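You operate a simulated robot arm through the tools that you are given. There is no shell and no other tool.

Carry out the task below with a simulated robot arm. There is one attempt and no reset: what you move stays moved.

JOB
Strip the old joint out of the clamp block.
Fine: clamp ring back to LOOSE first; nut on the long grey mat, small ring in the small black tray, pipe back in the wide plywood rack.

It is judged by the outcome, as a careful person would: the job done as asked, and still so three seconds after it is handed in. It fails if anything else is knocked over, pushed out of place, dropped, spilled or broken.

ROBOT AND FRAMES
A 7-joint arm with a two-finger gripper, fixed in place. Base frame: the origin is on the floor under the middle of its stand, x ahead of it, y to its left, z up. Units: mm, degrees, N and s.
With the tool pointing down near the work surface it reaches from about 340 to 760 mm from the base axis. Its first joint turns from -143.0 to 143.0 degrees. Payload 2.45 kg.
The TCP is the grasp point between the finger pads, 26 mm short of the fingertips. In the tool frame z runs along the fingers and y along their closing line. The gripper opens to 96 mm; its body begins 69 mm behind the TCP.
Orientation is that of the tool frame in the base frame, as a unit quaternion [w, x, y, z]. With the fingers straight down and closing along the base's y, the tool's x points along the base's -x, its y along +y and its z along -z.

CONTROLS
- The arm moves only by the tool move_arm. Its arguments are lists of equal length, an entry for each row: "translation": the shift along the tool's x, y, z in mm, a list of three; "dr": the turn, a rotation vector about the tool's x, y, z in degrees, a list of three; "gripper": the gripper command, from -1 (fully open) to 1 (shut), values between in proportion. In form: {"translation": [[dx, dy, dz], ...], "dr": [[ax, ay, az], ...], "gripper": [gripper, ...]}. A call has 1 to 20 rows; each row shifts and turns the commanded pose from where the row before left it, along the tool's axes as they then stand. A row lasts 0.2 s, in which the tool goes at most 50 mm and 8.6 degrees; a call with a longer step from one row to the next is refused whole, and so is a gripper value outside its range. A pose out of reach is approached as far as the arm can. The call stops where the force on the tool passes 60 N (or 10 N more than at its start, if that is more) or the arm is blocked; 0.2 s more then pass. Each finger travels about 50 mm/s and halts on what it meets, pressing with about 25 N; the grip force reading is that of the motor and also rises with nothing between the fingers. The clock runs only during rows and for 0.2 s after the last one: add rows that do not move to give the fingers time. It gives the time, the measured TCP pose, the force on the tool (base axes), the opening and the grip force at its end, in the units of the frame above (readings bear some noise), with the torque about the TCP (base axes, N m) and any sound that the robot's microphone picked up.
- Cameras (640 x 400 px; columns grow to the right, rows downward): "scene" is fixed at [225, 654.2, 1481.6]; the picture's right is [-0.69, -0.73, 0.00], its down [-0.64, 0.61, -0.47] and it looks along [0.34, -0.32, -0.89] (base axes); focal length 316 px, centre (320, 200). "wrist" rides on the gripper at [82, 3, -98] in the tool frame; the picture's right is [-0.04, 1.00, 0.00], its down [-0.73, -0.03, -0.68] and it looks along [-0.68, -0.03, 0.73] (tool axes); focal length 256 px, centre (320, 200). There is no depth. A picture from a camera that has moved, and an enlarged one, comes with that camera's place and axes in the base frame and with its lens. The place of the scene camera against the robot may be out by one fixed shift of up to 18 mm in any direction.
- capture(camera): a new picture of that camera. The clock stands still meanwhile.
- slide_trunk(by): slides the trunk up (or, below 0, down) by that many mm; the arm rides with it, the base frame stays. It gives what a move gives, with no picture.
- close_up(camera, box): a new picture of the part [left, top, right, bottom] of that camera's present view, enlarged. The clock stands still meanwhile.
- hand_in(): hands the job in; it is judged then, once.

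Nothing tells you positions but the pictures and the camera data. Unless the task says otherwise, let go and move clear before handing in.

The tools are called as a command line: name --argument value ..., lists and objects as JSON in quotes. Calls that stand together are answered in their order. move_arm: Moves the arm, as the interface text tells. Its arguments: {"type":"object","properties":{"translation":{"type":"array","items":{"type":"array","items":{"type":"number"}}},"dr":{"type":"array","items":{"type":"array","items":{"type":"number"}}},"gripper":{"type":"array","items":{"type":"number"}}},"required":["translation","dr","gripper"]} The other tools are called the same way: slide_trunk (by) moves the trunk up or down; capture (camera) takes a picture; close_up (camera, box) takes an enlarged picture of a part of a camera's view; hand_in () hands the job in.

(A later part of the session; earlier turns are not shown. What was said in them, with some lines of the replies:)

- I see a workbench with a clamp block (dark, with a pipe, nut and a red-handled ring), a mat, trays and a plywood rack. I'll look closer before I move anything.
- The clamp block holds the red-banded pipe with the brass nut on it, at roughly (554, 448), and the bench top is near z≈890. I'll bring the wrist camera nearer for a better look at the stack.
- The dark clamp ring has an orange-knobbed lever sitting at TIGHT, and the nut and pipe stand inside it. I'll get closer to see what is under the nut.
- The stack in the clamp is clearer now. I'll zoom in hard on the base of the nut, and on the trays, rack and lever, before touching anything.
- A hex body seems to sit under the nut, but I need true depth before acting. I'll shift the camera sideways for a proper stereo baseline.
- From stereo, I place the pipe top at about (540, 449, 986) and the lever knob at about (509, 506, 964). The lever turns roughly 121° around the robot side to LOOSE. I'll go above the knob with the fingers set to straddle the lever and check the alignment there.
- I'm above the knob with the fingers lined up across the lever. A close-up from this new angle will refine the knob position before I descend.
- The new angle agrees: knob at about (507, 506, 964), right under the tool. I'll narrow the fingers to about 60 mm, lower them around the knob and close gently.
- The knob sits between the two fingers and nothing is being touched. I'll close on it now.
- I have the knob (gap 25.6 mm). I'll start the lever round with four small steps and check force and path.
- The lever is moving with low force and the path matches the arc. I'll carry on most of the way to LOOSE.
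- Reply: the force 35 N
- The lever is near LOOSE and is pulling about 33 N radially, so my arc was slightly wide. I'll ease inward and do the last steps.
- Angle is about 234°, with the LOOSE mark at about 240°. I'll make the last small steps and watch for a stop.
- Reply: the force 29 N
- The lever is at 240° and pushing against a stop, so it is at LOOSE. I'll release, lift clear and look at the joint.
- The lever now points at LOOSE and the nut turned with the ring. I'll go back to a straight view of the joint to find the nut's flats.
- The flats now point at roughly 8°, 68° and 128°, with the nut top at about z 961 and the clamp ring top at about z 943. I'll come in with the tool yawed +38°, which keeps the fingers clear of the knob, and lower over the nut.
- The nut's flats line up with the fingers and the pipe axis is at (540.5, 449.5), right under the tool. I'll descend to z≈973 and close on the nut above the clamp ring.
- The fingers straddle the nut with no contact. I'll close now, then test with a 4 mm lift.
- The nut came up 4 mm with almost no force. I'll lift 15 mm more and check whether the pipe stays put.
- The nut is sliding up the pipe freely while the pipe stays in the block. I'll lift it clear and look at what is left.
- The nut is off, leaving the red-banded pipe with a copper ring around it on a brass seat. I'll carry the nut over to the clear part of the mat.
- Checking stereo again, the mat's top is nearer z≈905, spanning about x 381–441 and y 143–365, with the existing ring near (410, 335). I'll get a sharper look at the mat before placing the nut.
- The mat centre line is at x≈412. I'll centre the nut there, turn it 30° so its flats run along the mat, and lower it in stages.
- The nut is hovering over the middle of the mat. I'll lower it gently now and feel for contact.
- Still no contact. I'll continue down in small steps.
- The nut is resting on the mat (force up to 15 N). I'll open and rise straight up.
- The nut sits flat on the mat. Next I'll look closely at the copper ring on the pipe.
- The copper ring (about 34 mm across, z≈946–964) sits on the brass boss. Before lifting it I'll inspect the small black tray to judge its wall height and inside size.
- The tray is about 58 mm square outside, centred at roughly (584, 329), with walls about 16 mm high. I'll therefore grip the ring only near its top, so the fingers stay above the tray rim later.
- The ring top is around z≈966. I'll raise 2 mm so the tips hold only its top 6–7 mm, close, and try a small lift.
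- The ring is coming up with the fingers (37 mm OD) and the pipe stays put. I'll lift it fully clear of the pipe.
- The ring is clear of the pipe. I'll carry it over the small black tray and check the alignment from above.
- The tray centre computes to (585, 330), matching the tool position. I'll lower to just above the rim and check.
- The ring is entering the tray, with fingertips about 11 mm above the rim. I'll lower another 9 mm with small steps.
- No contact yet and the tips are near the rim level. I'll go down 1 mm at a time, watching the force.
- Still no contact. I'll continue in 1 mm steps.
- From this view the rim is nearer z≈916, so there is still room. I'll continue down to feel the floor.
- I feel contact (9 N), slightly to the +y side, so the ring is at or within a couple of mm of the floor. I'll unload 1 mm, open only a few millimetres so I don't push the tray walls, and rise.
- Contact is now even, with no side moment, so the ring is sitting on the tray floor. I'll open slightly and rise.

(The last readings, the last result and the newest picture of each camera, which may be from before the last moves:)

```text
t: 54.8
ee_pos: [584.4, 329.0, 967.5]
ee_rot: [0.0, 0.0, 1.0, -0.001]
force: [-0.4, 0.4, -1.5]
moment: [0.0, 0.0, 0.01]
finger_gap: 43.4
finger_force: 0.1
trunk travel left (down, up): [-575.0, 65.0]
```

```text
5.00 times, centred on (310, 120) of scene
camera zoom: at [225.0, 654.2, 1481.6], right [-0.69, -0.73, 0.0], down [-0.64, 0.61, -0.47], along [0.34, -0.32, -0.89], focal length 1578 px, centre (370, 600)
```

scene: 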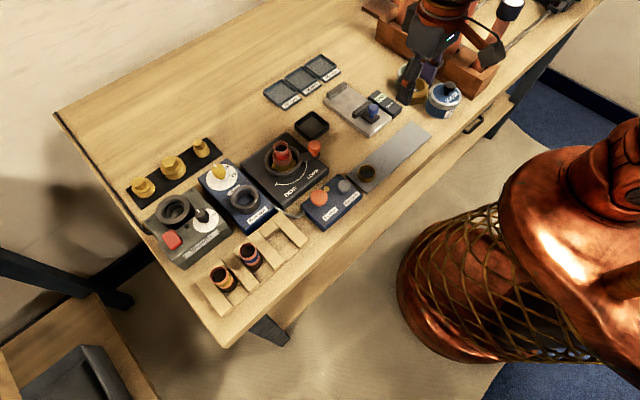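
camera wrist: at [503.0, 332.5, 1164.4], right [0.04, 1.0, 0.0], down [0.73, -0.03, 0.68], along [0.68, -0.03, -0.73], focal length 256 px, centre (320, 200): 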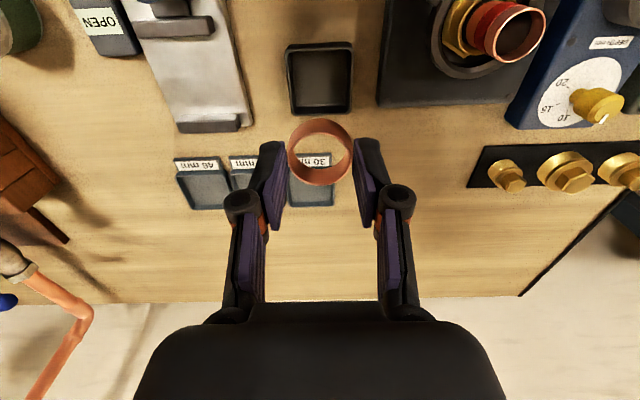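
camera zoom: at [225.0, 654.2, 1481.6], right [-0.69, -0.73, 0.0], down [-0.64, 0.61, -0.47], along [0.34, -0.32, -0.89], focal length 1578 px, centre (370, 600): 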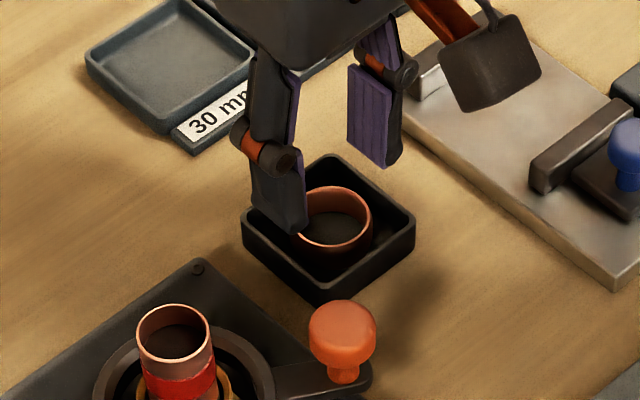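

The ring sits flat in the tray, and the tray hasn't moved. Next I'll rise and inspect the plywood rack's empty bay before lifting the pipe.

move_arm --translation '[[0, 0, -30], [0, 0, -35], [0, 0, -30], [34.9, 33, 0], [34.9, 33, 0], [34.9, 33, 0], [34.9, 33, 0], [34.9, 33, 0], [34.9, 33, 0], [34.9, 33, 0], [0, 0, 0], [0, 0, 0]]' --dr '[[0, 0, 0], [0, 0, 0], [0, 0, 0], [0, 0, 0], [0, 0, 0], [0, 0, 0], [0, 0, 0], [0, 0, 0], [0, 0, 0], [0, 0, 0], [0, 0, 0], [0, 0, 0]]' --gripper '[0, -0.25, -0.25, -0.25, -0.25, -0.25, -0.25, -0.25, -0.25, -0.25, -0.25, -0.25]'

capture --camera "wrist"

close_up --camera "scene" --box '[190, 200, 320, 330]'

close_up --camera "scene" --box '[230, 80, 390, 200]'

```text
t: 57.4
ee_pos: [339.0, 558.9, 1062.9]
ee_rot: [0.0, 0.0, 1.0, 0.0]
force: [0.6, -0.2, 0.1]
moment: [-0.02, 0.01, 0.01]
finger_gap: 59.7
finger_force: 0.1
trunk travel left (down, up): [-575.0, 65.0]
```

```text
taken
camera wrist: at [259.1, 562.2, 1159.9], right [0.04, 1.0, 0.0], down [0.73, -0.03, 0.68], along [0.68, -0.03, -0.73], focal length 256 px, centre (320, 200)
```

wrist: 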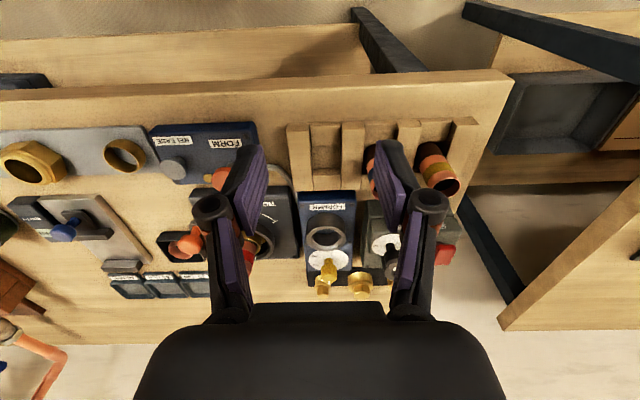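

```text
3.08 times, centred on (255, 265) of scene
camera zoom: at [225.0, 654.2, 1481.6], right [-0.69, -0.73, 0.0], down [-0.64, 0.61, -0.47], along [0.34, -0.32, -0.89], focal length 971 px, centre (520, 0)
```

zoom: 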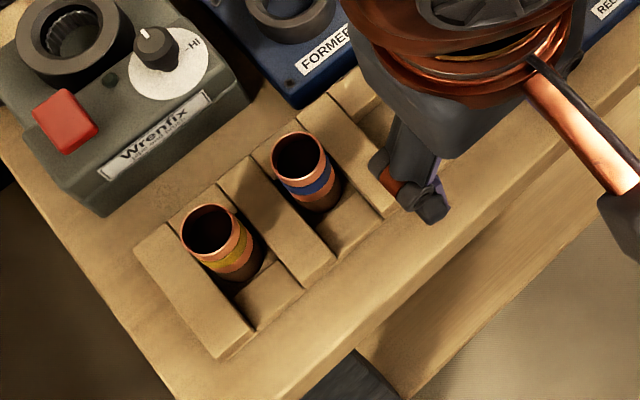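

```text
3.33 times, centred on (310, 140) of scene
camera zoom: at [225.0, 654.2, 1481.6], right [-0.69, -0.73, 0.0], down [-0.64, 0.61, -0.47], along [0.34, -0.32, -0.89], focal length 1052 px, centre (353, 400)
```

zoom: 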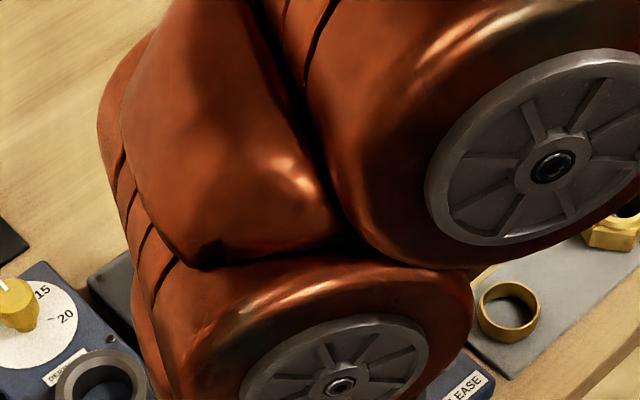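

From here the rack is in view. I'll zoom in on it to locate the empty bay.

close_up --camera "wrist" --box '[270, 100, 490, 210]'

close_up --camera "wrist" --box '[280, 105, 390, 205]'

```text
2.91 times, centred on (380, 155) of wrist
camera zoom: at [259.1, 562.2, 1159.9], right [0.04, 1.0, 0.0], down [0.73, -0.03, 0.68], along [0.68, -0.03, -0.73], focal length 745 px, centre (146, 331)
```

zoom: 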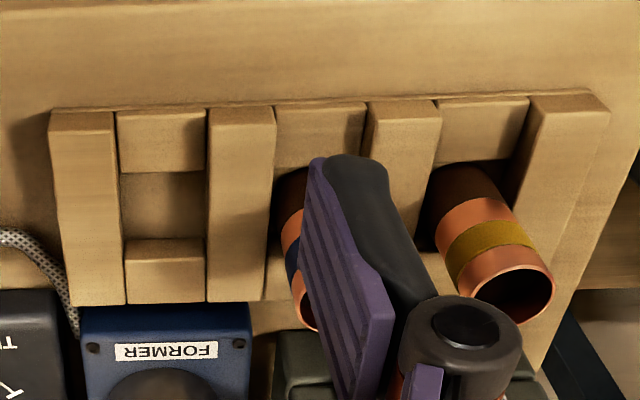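

```text
4.00 times, centred on (335, 155) of wrist
camera zoom: at [259.1, 562.2, 1159.9], right [0.04, 1.0, 0.0], down [0.73, -0.03, 0.68], along [0.68, -0.03, -0.73], focal length 1024 px, centre (260, 380)
```

zoom: 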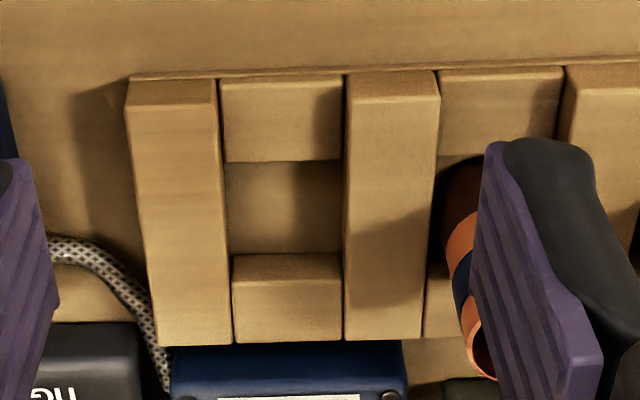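

The empty bay's pocket is about 33 × 40 mm, centred near (426, 562), with slat tops at about z 919. The pipes look about 50 mm long. I'll grip the pipe high enough that the fingers stay above the slats later.

move_arm --translation '[[-40.3, -21.9, 0], [-40.3, -21.9, 0], [-40.3, -21.9, 0], [-40.3, -21.9, 0], [-40.2, -21.9, 0], [0, 0, 0], [0, 0, 25], [0, 0, 25], [0, 0, 20], [0, 0, 9], [0, 0, 0]]' --dr '[[0, 0, 0], [0, 0, 0], [0, 0, 0], [0, 0, 0], [0, 0, 0], [0, 0, 0], [0, 0, 0], [0, 0, 0], [0, 0, 0], [0, 0, 0], [0, 0, 0]]' --gripper '[-0.25, -0.25, -0.25, -0.25, -0.25, -0.25, -0.25, -0.25, -0.25, -0.25, -0.25]'

capture --camera "wrist"

close_up --camera "wrist" --box '[240, 90, 400, 215]'

close_up --camera "scene" --box '[230, 80, 390, 200]'

```text
t: 59.8
ee_pos: [543.2, 450.9, 983.5]
ee_rot: [0.0, 0.0, 1.0, 0.001]
force: [0.5, 0.1, -0.1]
moment: [0.05, 0.0, 0.01]
finger_gap: 60.2
finger_force: 0.0
trunk travel left (down, up): [-575.0, 65.0]
```

```text
taken
camera wrist: at [460.6, 453.6, 1080.9], right [0.04, 1.0, 0.0], down [0.73, -0.03, 0.68], along [0.68, -0.03, -0.73], focal length 256 px, centre (320, 200)
```

wrist: 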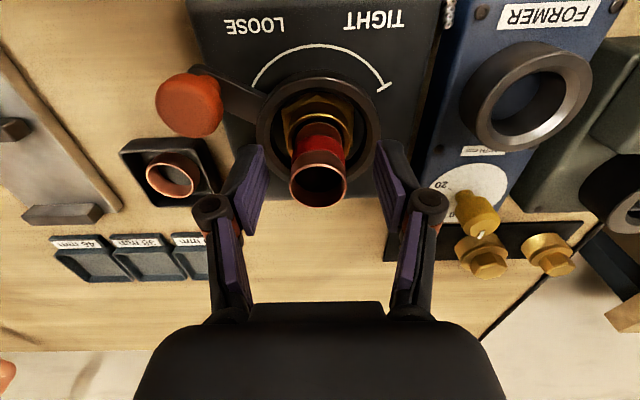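

```text
3.20 times, centred on (320, 152) of wrist
camera zoom: at [460.6, 453.6, 1080.9], right [0.04, 1.0, 0.0], down [0.73, -0.03, 0.68], along [0.68, -0.03, -0.73], focal length 819 px, centre (320, 352)
```

zoom: 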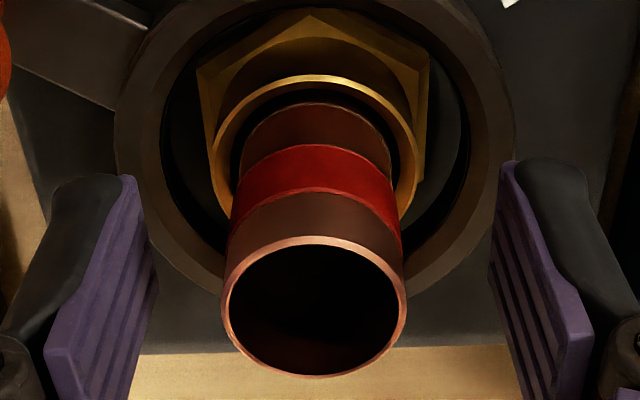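

```text
3.33 times, centred on (310, 140) of scene
camera zoom: at [225.0, 654.2, 1481.6], right [-0.69, -0.73, 0.0], down [-0.64, 0.61, -0.47], along [0.34, -0.32, -0.89], focal length 1052 px, centre (353, 400)
```

zoom: 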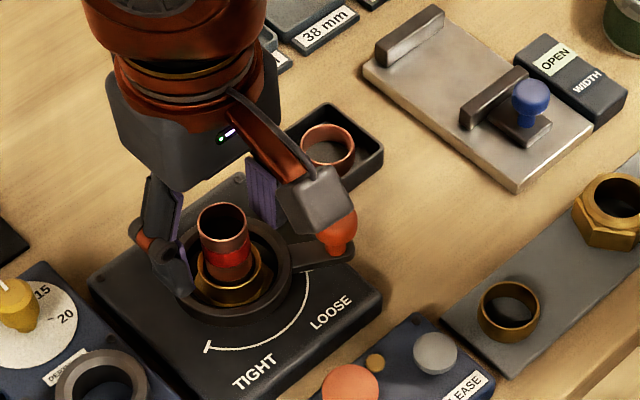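

The pipe axis is at about (540, 449) and the tool is a couple of mm off, so I'll correct, close on the pipe and test a small lift.

move_arm --translation '[[2.2, -1.4, 0], [0, 0, 0], [0, 0, 0], [0, 0, 0], [0, 0, 0], [0, 0, 0]]' --dr '[[0, 0, 0], [0, 0, 0], [0, 0, 0], [0, 0, 0], [0, 0, 0], [0, 0, 0]]' --gripper '[-0.25, -0.25, 0.8, 0.8, 0.8, 0.8]'

move_arm --translation '[[0, 0, -2], [0, 0, -2], [0, 0, -2], [0, 0, 0]]' --dr '[[0, 0, 0], [0, 0, 0], [0, 0, 0], [0, 0, 0]]' --gripper '[0.8, 0.8, 0.8, 0.8]'

close_up --camera "wrist" --box '[240, 90, 400, 215]'

```text
t: 61.2
ee_pos: [539.9, 448.9, 983.4]
ee_rot: [0.001, 0.0, 1.0, 0.0]
force: [0.3, 0.8, 0.8]
moment: [-0.01, 0.01, 0.01]
finger_gap: 26.6
finger_force: 25.1
trunk travel left (down, up): [-575.0, 65.0]
```

```text
t: 62.2
ee_pos: [540.2, 448.3, 989.4]
ee_rot: [0.0, 0.001, 1.0, 0.0]
force: [-0.3, -0.9, -0.3]
moment: [0.0, -0.02, 0.02]
finger_gap: 26.7
finger_force: 24.9
trunk travel left (down, up): [-575.0, 65.0]
```

```text
3.20 times, centred on (320, 152) of wrist
camera zoom: at [458.4, 452.4, 1087.2], right [0.04, 1.0, 0.0], down [0.73, -0.03, 0.68], along [0.68, -0.03, -0.73], focal length 819 px, centre (320, 352)
```

zoom: 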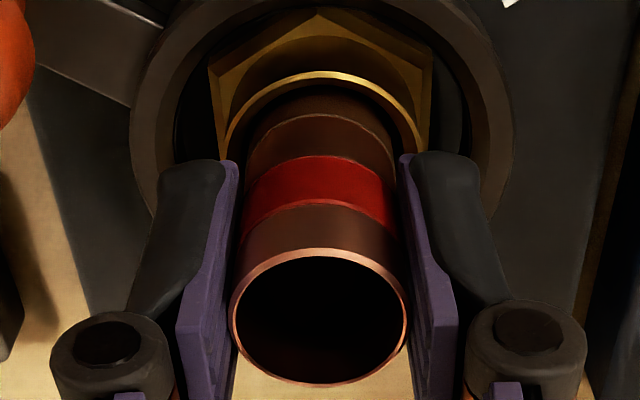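

The pipe is coming up smoothly (about 27 mm OD). I'll lift it fully out.

move_arm --translation '[[0, 0, -6], [0, 0, -8], [0, 0, -10], [0, 0, -15], [0, 0, -20], [0, 0, -20], [0, 0, 0]]' --dr '[[0, 0, 0], [0, 0, 0], [0, 0, 0], [0, 0, 0], [0, 0, 0], [0, 0, 0], [0, 0, 0]]' --gripper '[0.8, 0.8, 0.8, 0.8, 0.8, 0.8, 0.8]'

capture --camera "wrist"

close_up --camera "wrist" --box '[240, 50, 400, 200]'

close_up --camera "scene" --box '[220, 70, 380, 190]'

```text
t: 63.8
ee_pos: [538.8, 449.0, 1069.1]
ee_rot: [0.001, 0.0, 1.0, -0.001]
force: [0.7, -0.8, 0.2]
moment: [0.03, 0.01, 0.01]
finger_gap: 26.8
finger_force: 25.1
trunk travel left (down, up): [-575.0, 65.0]
```

```text
taken
camera wrist: at [458.3, 452.0, 1166.0], right [0.04, 1.0, 0.0], down [0.73, -0.03, 0.68], along [0.68, -0.03, -0.73], focal length 256 px, centre (320, 200)
```

wrist: 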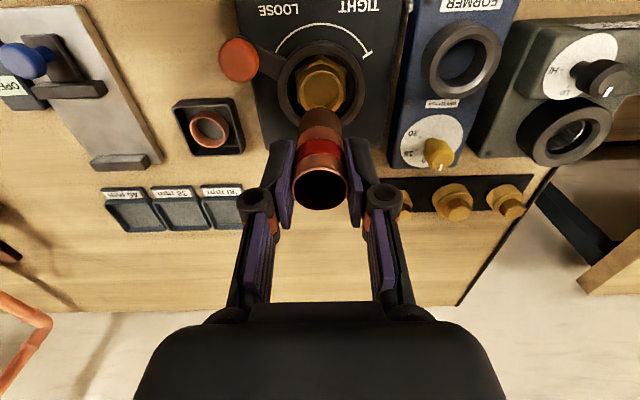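

```text
2.67 times, centred on (320, 125) of wrist
camera zoom: at [458.3, 452.0, 1166.0], right [0.04, 1.0, 0.0], down [0.73, -0.03, 0.68], along [0.68, -0.03, -0.73], focal length 683 px, centre (320, 400)
```

zoom: 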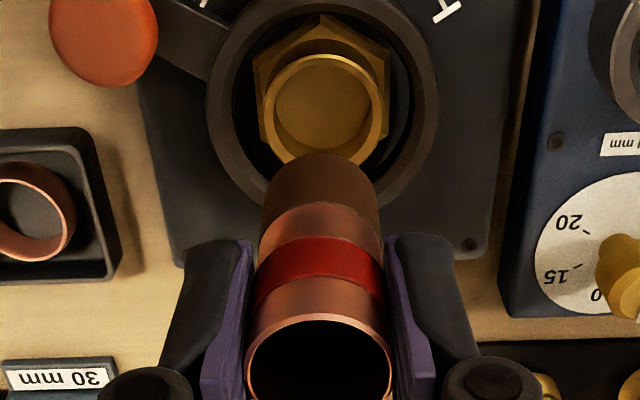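

```text
3.33 times, centred on (300, 130) of scene
camera zoom: at [225.0, 654.2, 1481.6], right [-0.69, -0.73, 0.0], down [-0.64, 0.61, -0.47], along [0.34, -0.32, -0.89], focal length 1052 px, centre (387, 433)
```

zoom: 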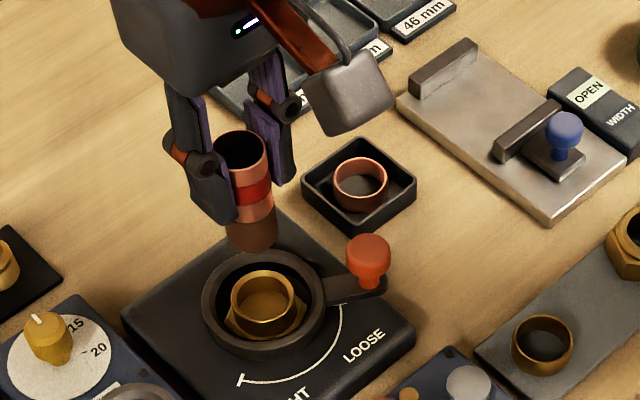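

The pipe is out, about 64 mm long, and only the brass seat fixed in the block remains. I'll carry the pipe over to the empty rack bay.

move_arm --translation '[[28.3, 28.3, 0], [28.3, 28.3, 0], [28.3, 28.3, 0], [28.3, 28.3, 0], [0, 0, 0], [0, 0, 0]]' --dr '[[0, 0, 0], [0, 0, 0], [0, 0, 0], [0, 0, 0], [0, 0, 0], [0, 0, 0]]' --gripper '[0.8, 0.8, 0.8, 0.8, 0.8, 0.8]'

capture --camera "wrist"

close_up --camera "wrist" --box '[240, 0, 400, 125]'

close_up --camera "scene" --box '[190, 180, 330, 310]'

```text
t: 65.2
ee_pos: [427.7, 563.4, 1068.3]
ee_rot: [0.0, 0.0, 1.0, 0.0]
force: [0.9, 0.4, -1.0]
moment: [0.01, 0.02, 0.01]
finger_gap: 26.6
finger_force: 24.9
trunk travel left (down, up): [-575.0, 65.0]
```

```text
taken
camera wrist: at [345.7, 565.7, 1166.1], right [0.04, 1.0, 0.0], down [0.73, -0.03, 0.68], along [0.68, -0.03, -0.73], focal length 256 px, centre (320, 200)
```

wrist: 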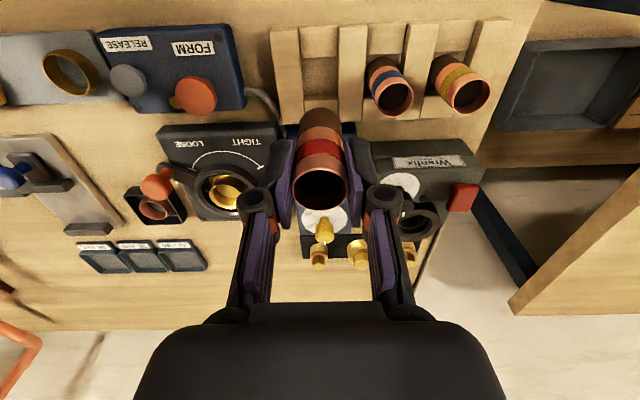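

```text
3.20 times, centred on (320, 62) of wrist
camera zoom: at [345.7, 565.7, 1166.1], right [0.04, 1.0, 0.0], down [0.73, -0.03, 0.68], along [0.68, -0.03, -0.73], focal length 819 px, centre (320, 640)
```

zoom: 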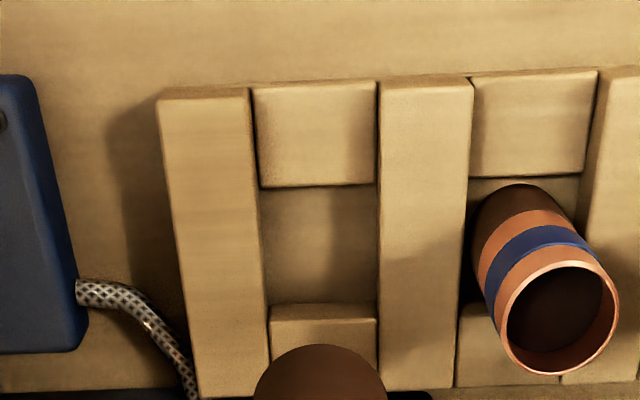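

```text
3.08 times, centred on (260, 245) of scene
camera zoom: at [225.0, 654.2, 1481.6], right [-0.69, -0.73, 0.0], down [-0.64, 0.61, -0.47], along [0.34, -0.32, -0.89], focal length 971 px, centre (505, 62)
```

zoom: 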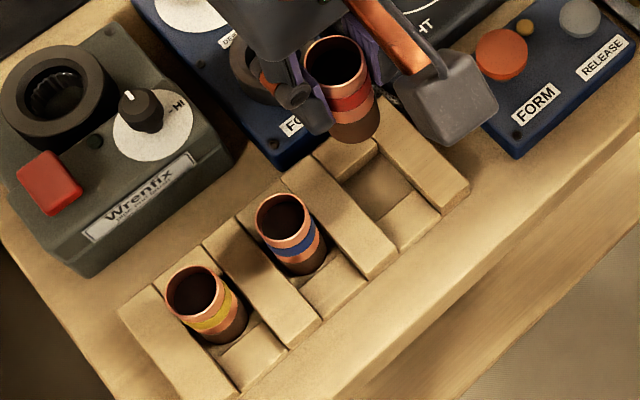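

The pipe is over the bay. The pocket computes to x 407–445, y 545–579, and the pipe is within about 1 mm of its centre. I'll lower to just above the slats and check again.

move_arm --translation '[[0, 0.5, 25], [0, 0, 25], [0, 0, 15], [0, 0, 8], [0, 0, 0]]' --dr '[[0, 0, 0], [0, 0, 0], [0, 0, 0], [0, 0, 0], [0, 0, 0]]' --gripper '[0.8, 0.8, 0.8, 0.8, 0.8]'

close_up --camera "wrist" --box '[230, 20, 410, 160]'

close_up --camera "scene" --box '[220, 180, 320, 270]'

```text
t: 66.4
ee_pos: [426.7, 564.2, 994.1]
ee_rot: [0.0, 0.0, 1.0, 0.0]
force: [0.0, -0.2, -0.1]
moment: [-0.03, -0.01, 0.02]
finger_gap: 26.5
finger_force: 24.2
trunk travel left (down, up): [-575.0, 65.0]
```

```text
2.86 times, centred on (320, 90) of wrist
camera zoom: at [345.3, 566.0, 1092.6], right [0.04, 1.0, 0.0], down [0.73, -0.03, 0.68], along [0.68, -0.03, -0.73], focal length 731 px, centre (320, 514)
```

zoom: 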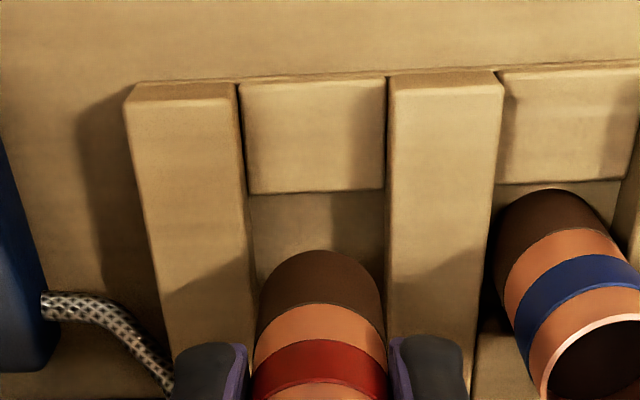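

```text
4.44 times, centred on (270, 225) of scene
camera zoom: at [225.0, 654.2, 1481.6], right [-0.69, -0.73, 0.0], down [-0.64, 0.61, -0.47], along [0.34, -0.32, -0.89], focal length 1403 px, centre (542, 89)
```

zoom: 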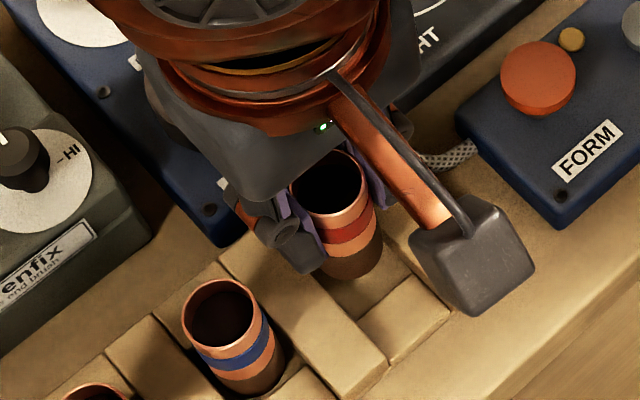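

The pipe bottom is centred over the pocket to within about 1 mm. I'll lower it in gradually.

move_arm --translation '[[0, 0, 5], [0, 0, 5], [0, 0, 5], [0, 0, 4], [0, 0, 0]]' --dr '[[0, 0, 0], [0, 0, 0], [0, 0, 0], [0, 0, 0], [0, 0, 0]]' --gripper '[0.8, 0.8, 0.8, 0.8, 0.8]'

close_up --camera "wrist" --box '[230, 40, 410, 180]'

close_up --camera "scene" --box '[220, 180, 320, 270]'

```text
t: 67.6
ee_pos: [425.8, 563.3, 976.2]
ee_rot: [0.0, 0.0, 1.0, 0.0]
force: [0.2, -0.4, -1.1]
moment: [-0.01, 0.0, 0.0]
finger_gap: 26.6
finger_force: 25.0
trunk travel left (down, up): [-575.0, 65.0]
```

```text
2.86 times, centred on (320, 110) of wrist
camera zoom: at [345.3, 566.3, 1074.3], right [0.04, 1.0, 0.0], down [0.73, -0.03, 0.68], along [0.68, -0.03, -0.73], focal length 731 px, centre (320, 457)
```

zoom: 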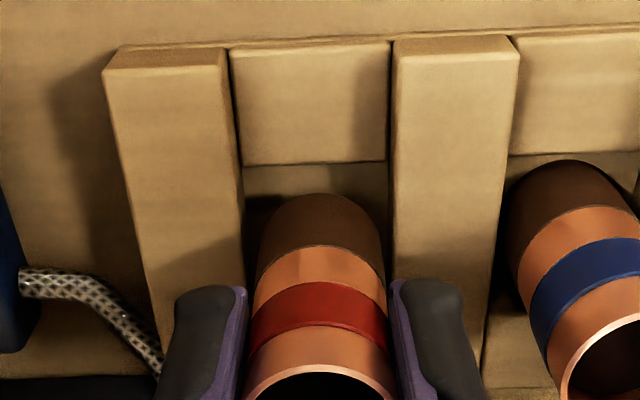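

```text
4.44 times, centred on (270, 225) of scene
camera zoom: at [225.0, 654.2, 1481.6], right [-0.69, -0.73, 0.0], down [-0.64, 0.61, -0.47], along [0.34, -0.32, -0.89], focal length 1403 px, centre (542, 89)
```

zoom: 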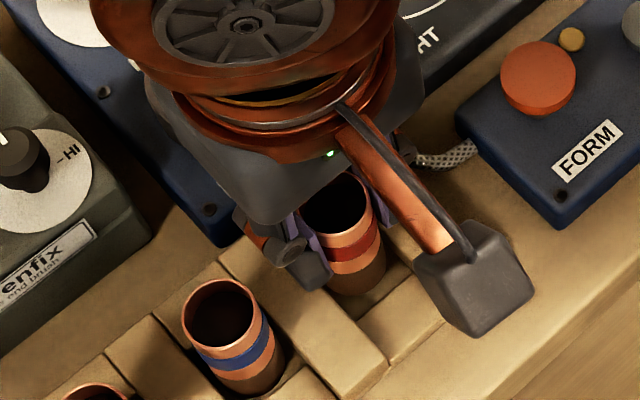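

The pipe has entered the pocket with no contact. I'll continue down in 2 mm steps until it rests on the floor.

move_arm --translation '[[0, 0, 2], [0, 0, 2], [0, 0, 2], [0, 0, 0]]' --dr '[[0, 0, 0], [0, 0, 0], [0, 0, 0], [0, 0, 0]]' --gripper '[0.8, 0.8, 0.8, 0.8]'

move_arm --translation '[[0, 0, 2], [0, 0, 0]]' --dr '[[0, 0, 0], [0, 0, 0]]' --gripper '[0.8, 0.8]'

```text
t: 68.6
ee_pos: [426.6, 564.1, 970.3]
ee_rot: [0.001, 0.0, 1.0, -0.001]
force: [-0.1, -0.2, -0.8]
moment: [-0.01, 0.03, 0.01]
finger_gap: 26.6
finger_force: 25.4
trunk travel left (down, up): [-575.0, 65.0]
```

```text
t: 69.2
ee_pos: [426.5, 563.2, 968.9]
ee_rot: [-0.001, 0.0, 1.0, 0.001]
force: [0.1, -0.7, -0.9]
moment: [0.0, -0.02, -0.01]
finger_gap: 26.9
finger_force: 24.9
trunk travel left (down, up): [-575.0, 65.0]
```

Still free, at about z 968. I'll keep stepping down.

move_arm --translation '[[0, 0, 1.5], [0, 0, 0]]' --dr '[[0, 0, 0], [0, 0, 0]]' --gripper '[0.8, 0.8]'

move_arm --translation '[[0, 0, 1.5], [0, 0, 0]]' --dr '[[0, 0, 0], [0, 0, 0]]' --gripper '[0.8, 0.8]'

close_up --camera "wrist" --box '[230, 40, 410, 180]'

```text
t: 69.8
ee_pos: [427.2, 563.3, 966.0]
ee_rot: [-0.001, 0.0, 1.0, 0.0]
force: [-1.1, 0.3, -0.1]
moment: [0.0, 0.0, 0.01]
finger_gap: 26.8
finger_force: 25.0
trunk travel left (down, up): [-575.0, 65.0]
```

```text
t: 70.4
ee_pos: [425.8, 562.3, 965.7]
ee_rot: [0.0, -0.001, 1.0, -0.001]
force: [0.3, 0.0, -1.2]
moment: [0.0, -0.02, 0.0]
finger_gap: 26.8
finger_force: 25.3
trunk travel left (down, up): [-575.0, 65.0]
```

```text
2.86 times, centred on (320, 110) of wrist
camera zoom: at [345.0, 566.0, 1063.2], right [0.04, 1.0, 0.0], down [0.73, -0.03, 0.68], along [0.68, -0.03, -0.73], focal length 731 px, centre (320, 457)
```

zoom: 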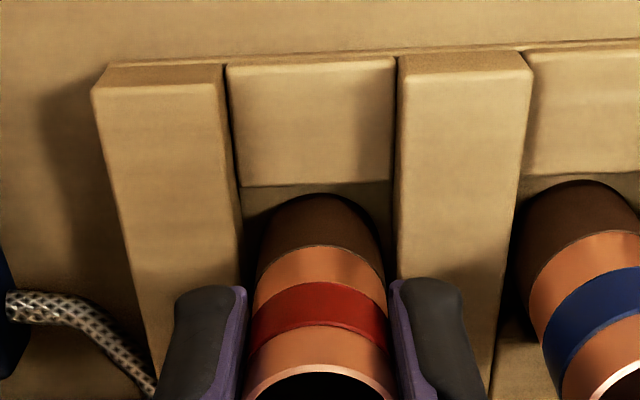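

Very close to the floor now. Continuing in 1 mm steps.

move_arm --translation '[[0, 0, 1], [0, 0, 0]]' --dr '[[0, 0, 0], [0, 0, 0]]' --gripper '[0.8, 0.8]'

move_arm --translation '[[0, 0, 1], [0, 0, 0]]' --dr '[[0, 0, 0], [0, 0, 0]]' --gripper '[0.8, 0.8]'

move_arm --translation '[[0, 0, 1], [0, 0, 0]]' --dr '[[0, 0, 0], [0, 0, 0]]' --gripper '[0.8, 0.8]'

```text
t: 71.0
ee_pos: [426.4, 563.0, 966.3]
ee_rot: [0.0, 0.0, 1.0, 0.0]
force: [0.3, -0.8, 7.3]
moment: [-0.06, 0.04, -0.03]
finger_gap: 26.7
finger_force: 24.9
trunk travel left (down, up): [-575.0, 65.0]
```

```text
t: 71.6
ee_pos: [427.3, 563.4, 966.0]
ee_rot: [0.001, 0.0, 1.0, 0.001]
force: [1.7, 1.0, 21.2]
moment: [0.02, -0.04, 0.01]
finger_gap: 26.8
finger_force: 24.9
trunk travel left (down, up): [-575.0, 65.0]
```

```text
t: 72.2
ee_pos: [426.7, 562.7, 963.3]
ee_rot: [0.001, 0.0, 1.0, 0.001]
force: [1.3, 2.0, 21.1]
moment: [0.08, -0.05, 0.0]
finger_gap: 26.7
finger_force: 24.9
trunk travel left (down, up): [-575.0, 65.0]
```

The pipe is resting on the rack floor (about 21 N). I'll unload, open the fingers modestly and rise straight up.

move_arm --translation '[[0, 0, -1.5], [0, 0, 0], [0, 0, 0], [0, 0, 0], [0, 0, -5], [0, 0, -15], [0, 0, -25], [0, 0, -30], [0, 0, -20], [0, 0, 0]]' --dr '[[0, 0, 0], [0, 0, 0], [0, 0, 0], [0, 0, 0], [0, 0, 0], [0, 0, 0], [0, 0, 0], [0, 0, 0], [0, 0, 0], [0, 0, 0]]' --gripper '[0.8, 0.3, 0.17, 0.17, 0.17, 0.17, 0.17, 0.17, 0.17, 0.17]'

capture --camera "wrist"

close_up --camera "scene" --box '[190, 180, 330, 310]'

```text
t: 74.4
ee_pos: [426.2, 562.8, 1058.5]
ee_rot: [0.001, 0.0, 1.0, -0.001]
force: [0.1, -0.7, -0.2]
moment: [0.0, 0.04, 0.0]
finger_gap: 40.0
finger_force: 0.1
trunk travel left (down, up): [-575.0, 65.0]
```

```text
taken
camera wrist: at [345.1, 566.1, 1156.2], right [0.04, 1.0, 0.0], down [0.73, -0.03, 0.68], along [0.68, -0.03, -0.73], focal length 256 px, centre (320, 200)
```

wrist: 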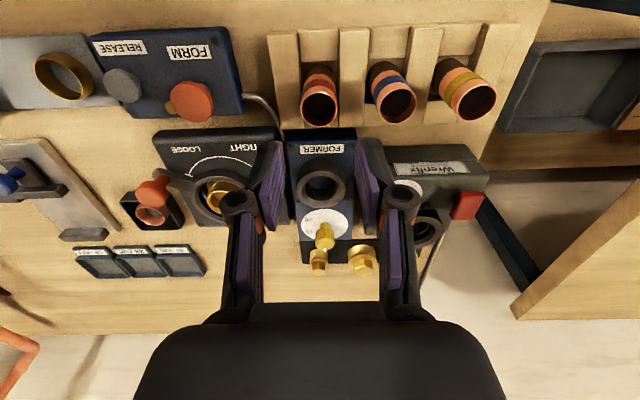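

```text
3.08 times, centred on (260, 245) of scene
camera zoom: at [225.0, 654.2, 1481.6], right [-0.69, -0.73, 0.0], down [-0.64, 0.61, -0.47], along [0.34, -0.32, -0.89], focal length 971 px, centre (505, 62)
```

zoom: 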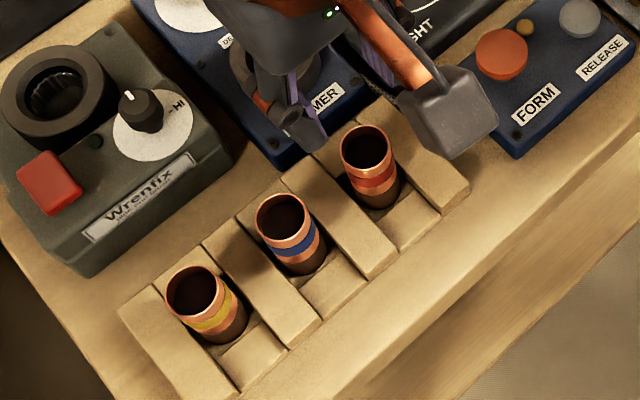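

The pipe stands upright in its bay beside the other two. I'll move the arm clear and check everything one last time.

move_arm --translation '[[0, 0, -35], [0, 0, -35], [40, -25.6, 0], [40, -25.6, 0], [40, -25.6, 0], [40, -25.6, 0], [40, -25.6, 0], [0, 0, 0], [0, 0, 0]]' --dr '[[0, 0, 0], [0, 0, 0], [0, 0, 0], [0, 0, 0], [0, 0, 0], [0, 0, 0], [0, 0, 0], [0, 0, 0], [0, 0, 0]]' --gripper '[0.17, 0, -0.5, -1, -1, -1, -1, -1, -1]'

capture --camera "scene"

close_up --camera "scene" --box '[120, 120, 440, 320]'

close_up --camera "scene" --box '[220, 90, 380, 200]'

capture --camera "wrist"

```text
t: 76.4
ee_pos: [219.0, 428.7, 1093.5]
ee_rot: [0.0, 0.0, 1.0, 0.0]
force: [0.3, 0.5, -0.4]
moment: [0.02, -0.02, -0.04]
finger_gap: 96.0
finger_force: 0.1
out of reach, approached as far as the arm can: row 1, 2
trunk travel left (down, up): [-575.0, 65.0]
```

```text
taken
```

scene: 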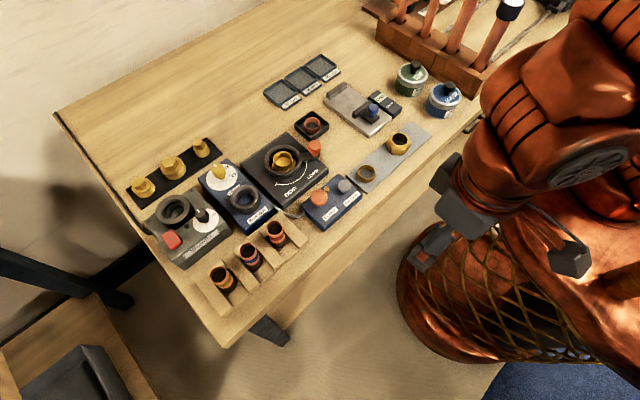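

```text
2.00 times, centred on (280, 220) of scene
camera zoom: at [225.0, 654.2, 1481.6], right [-0.69, -0.73, 0.0], down [-0.64, 0.61, -0.47], along [0.34, -0.32, -0.89], focal length 631 px, centre (400, 160)
```

zoom: 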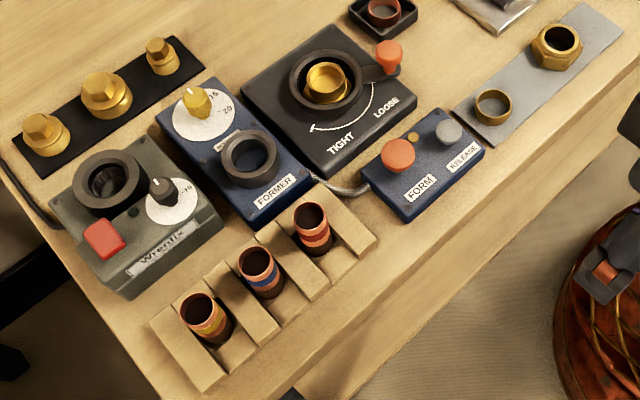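

```text
3.64 times, centred on (300, 145) of scene
camera zoom: at [225.0, 654.2, 1481.6], right [-0.69, -0.73, 0.0], down [-0.64, 0.61, -0.47], along [0.34, -0.32, -0.89], focal length 1148 px, centre (393, 400)
```

zoom: 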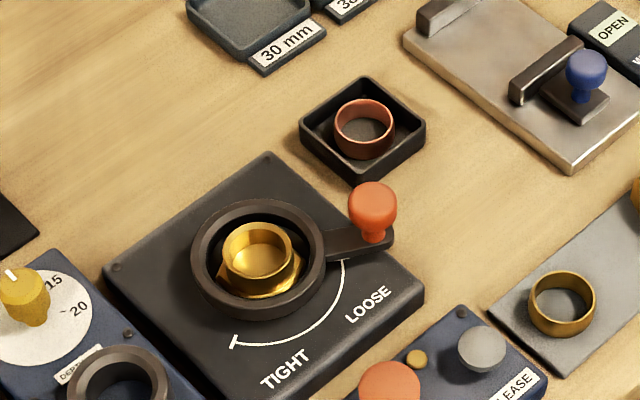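

```text
taken
camera wrist: at [138.1, 431.4, 1190.7], right [0.04, 1.0, 0.0], down [0.73, -0.03, 0.68], along [0.68, -0.03, -0.73], focal length 256 px, centre (320, 200)
```

wrist: 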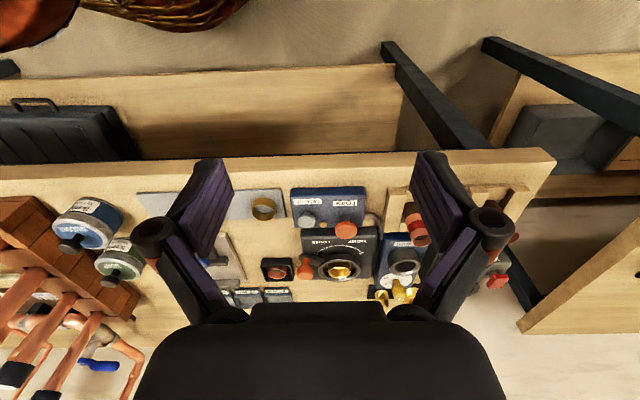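

The pictures show everything in place:
- **Clamp lever:** at LOOSE.
- **Nut:** flat on the grey mat.
- **Copper ring:** in the small black tray.
- **Pipe:** red-banded one upright in its rack bay.

Nothing else looks moved, and the arm is clear. The brass seat still in the block was not on your list, so I left it there. I'm handing in now.

hand_in

```text
The job is handed in.
```

I've stripped the old joint out of the clamp block and handed the job in; I haven't been told how it was judged.

- **Clamp ring:** I turned it back to LOOSE first, until it met its stop.
- **Nut:** it is lying flat on the long grey mat, clear of the brass ring that was already there.
- **Small ring:** the copper ring is flat in the small black tray.
- **Pipe:** the red-banded pipe is standing upright in the empty bay of the plywood rack, next to the blue and yellow ones.

The brass seat the pipe stood in is still in the clamp block. It wasn't on your list, so I left it alone. In the last pictures nothing else looks moved or knocked over, and the arm is clear of the bench.
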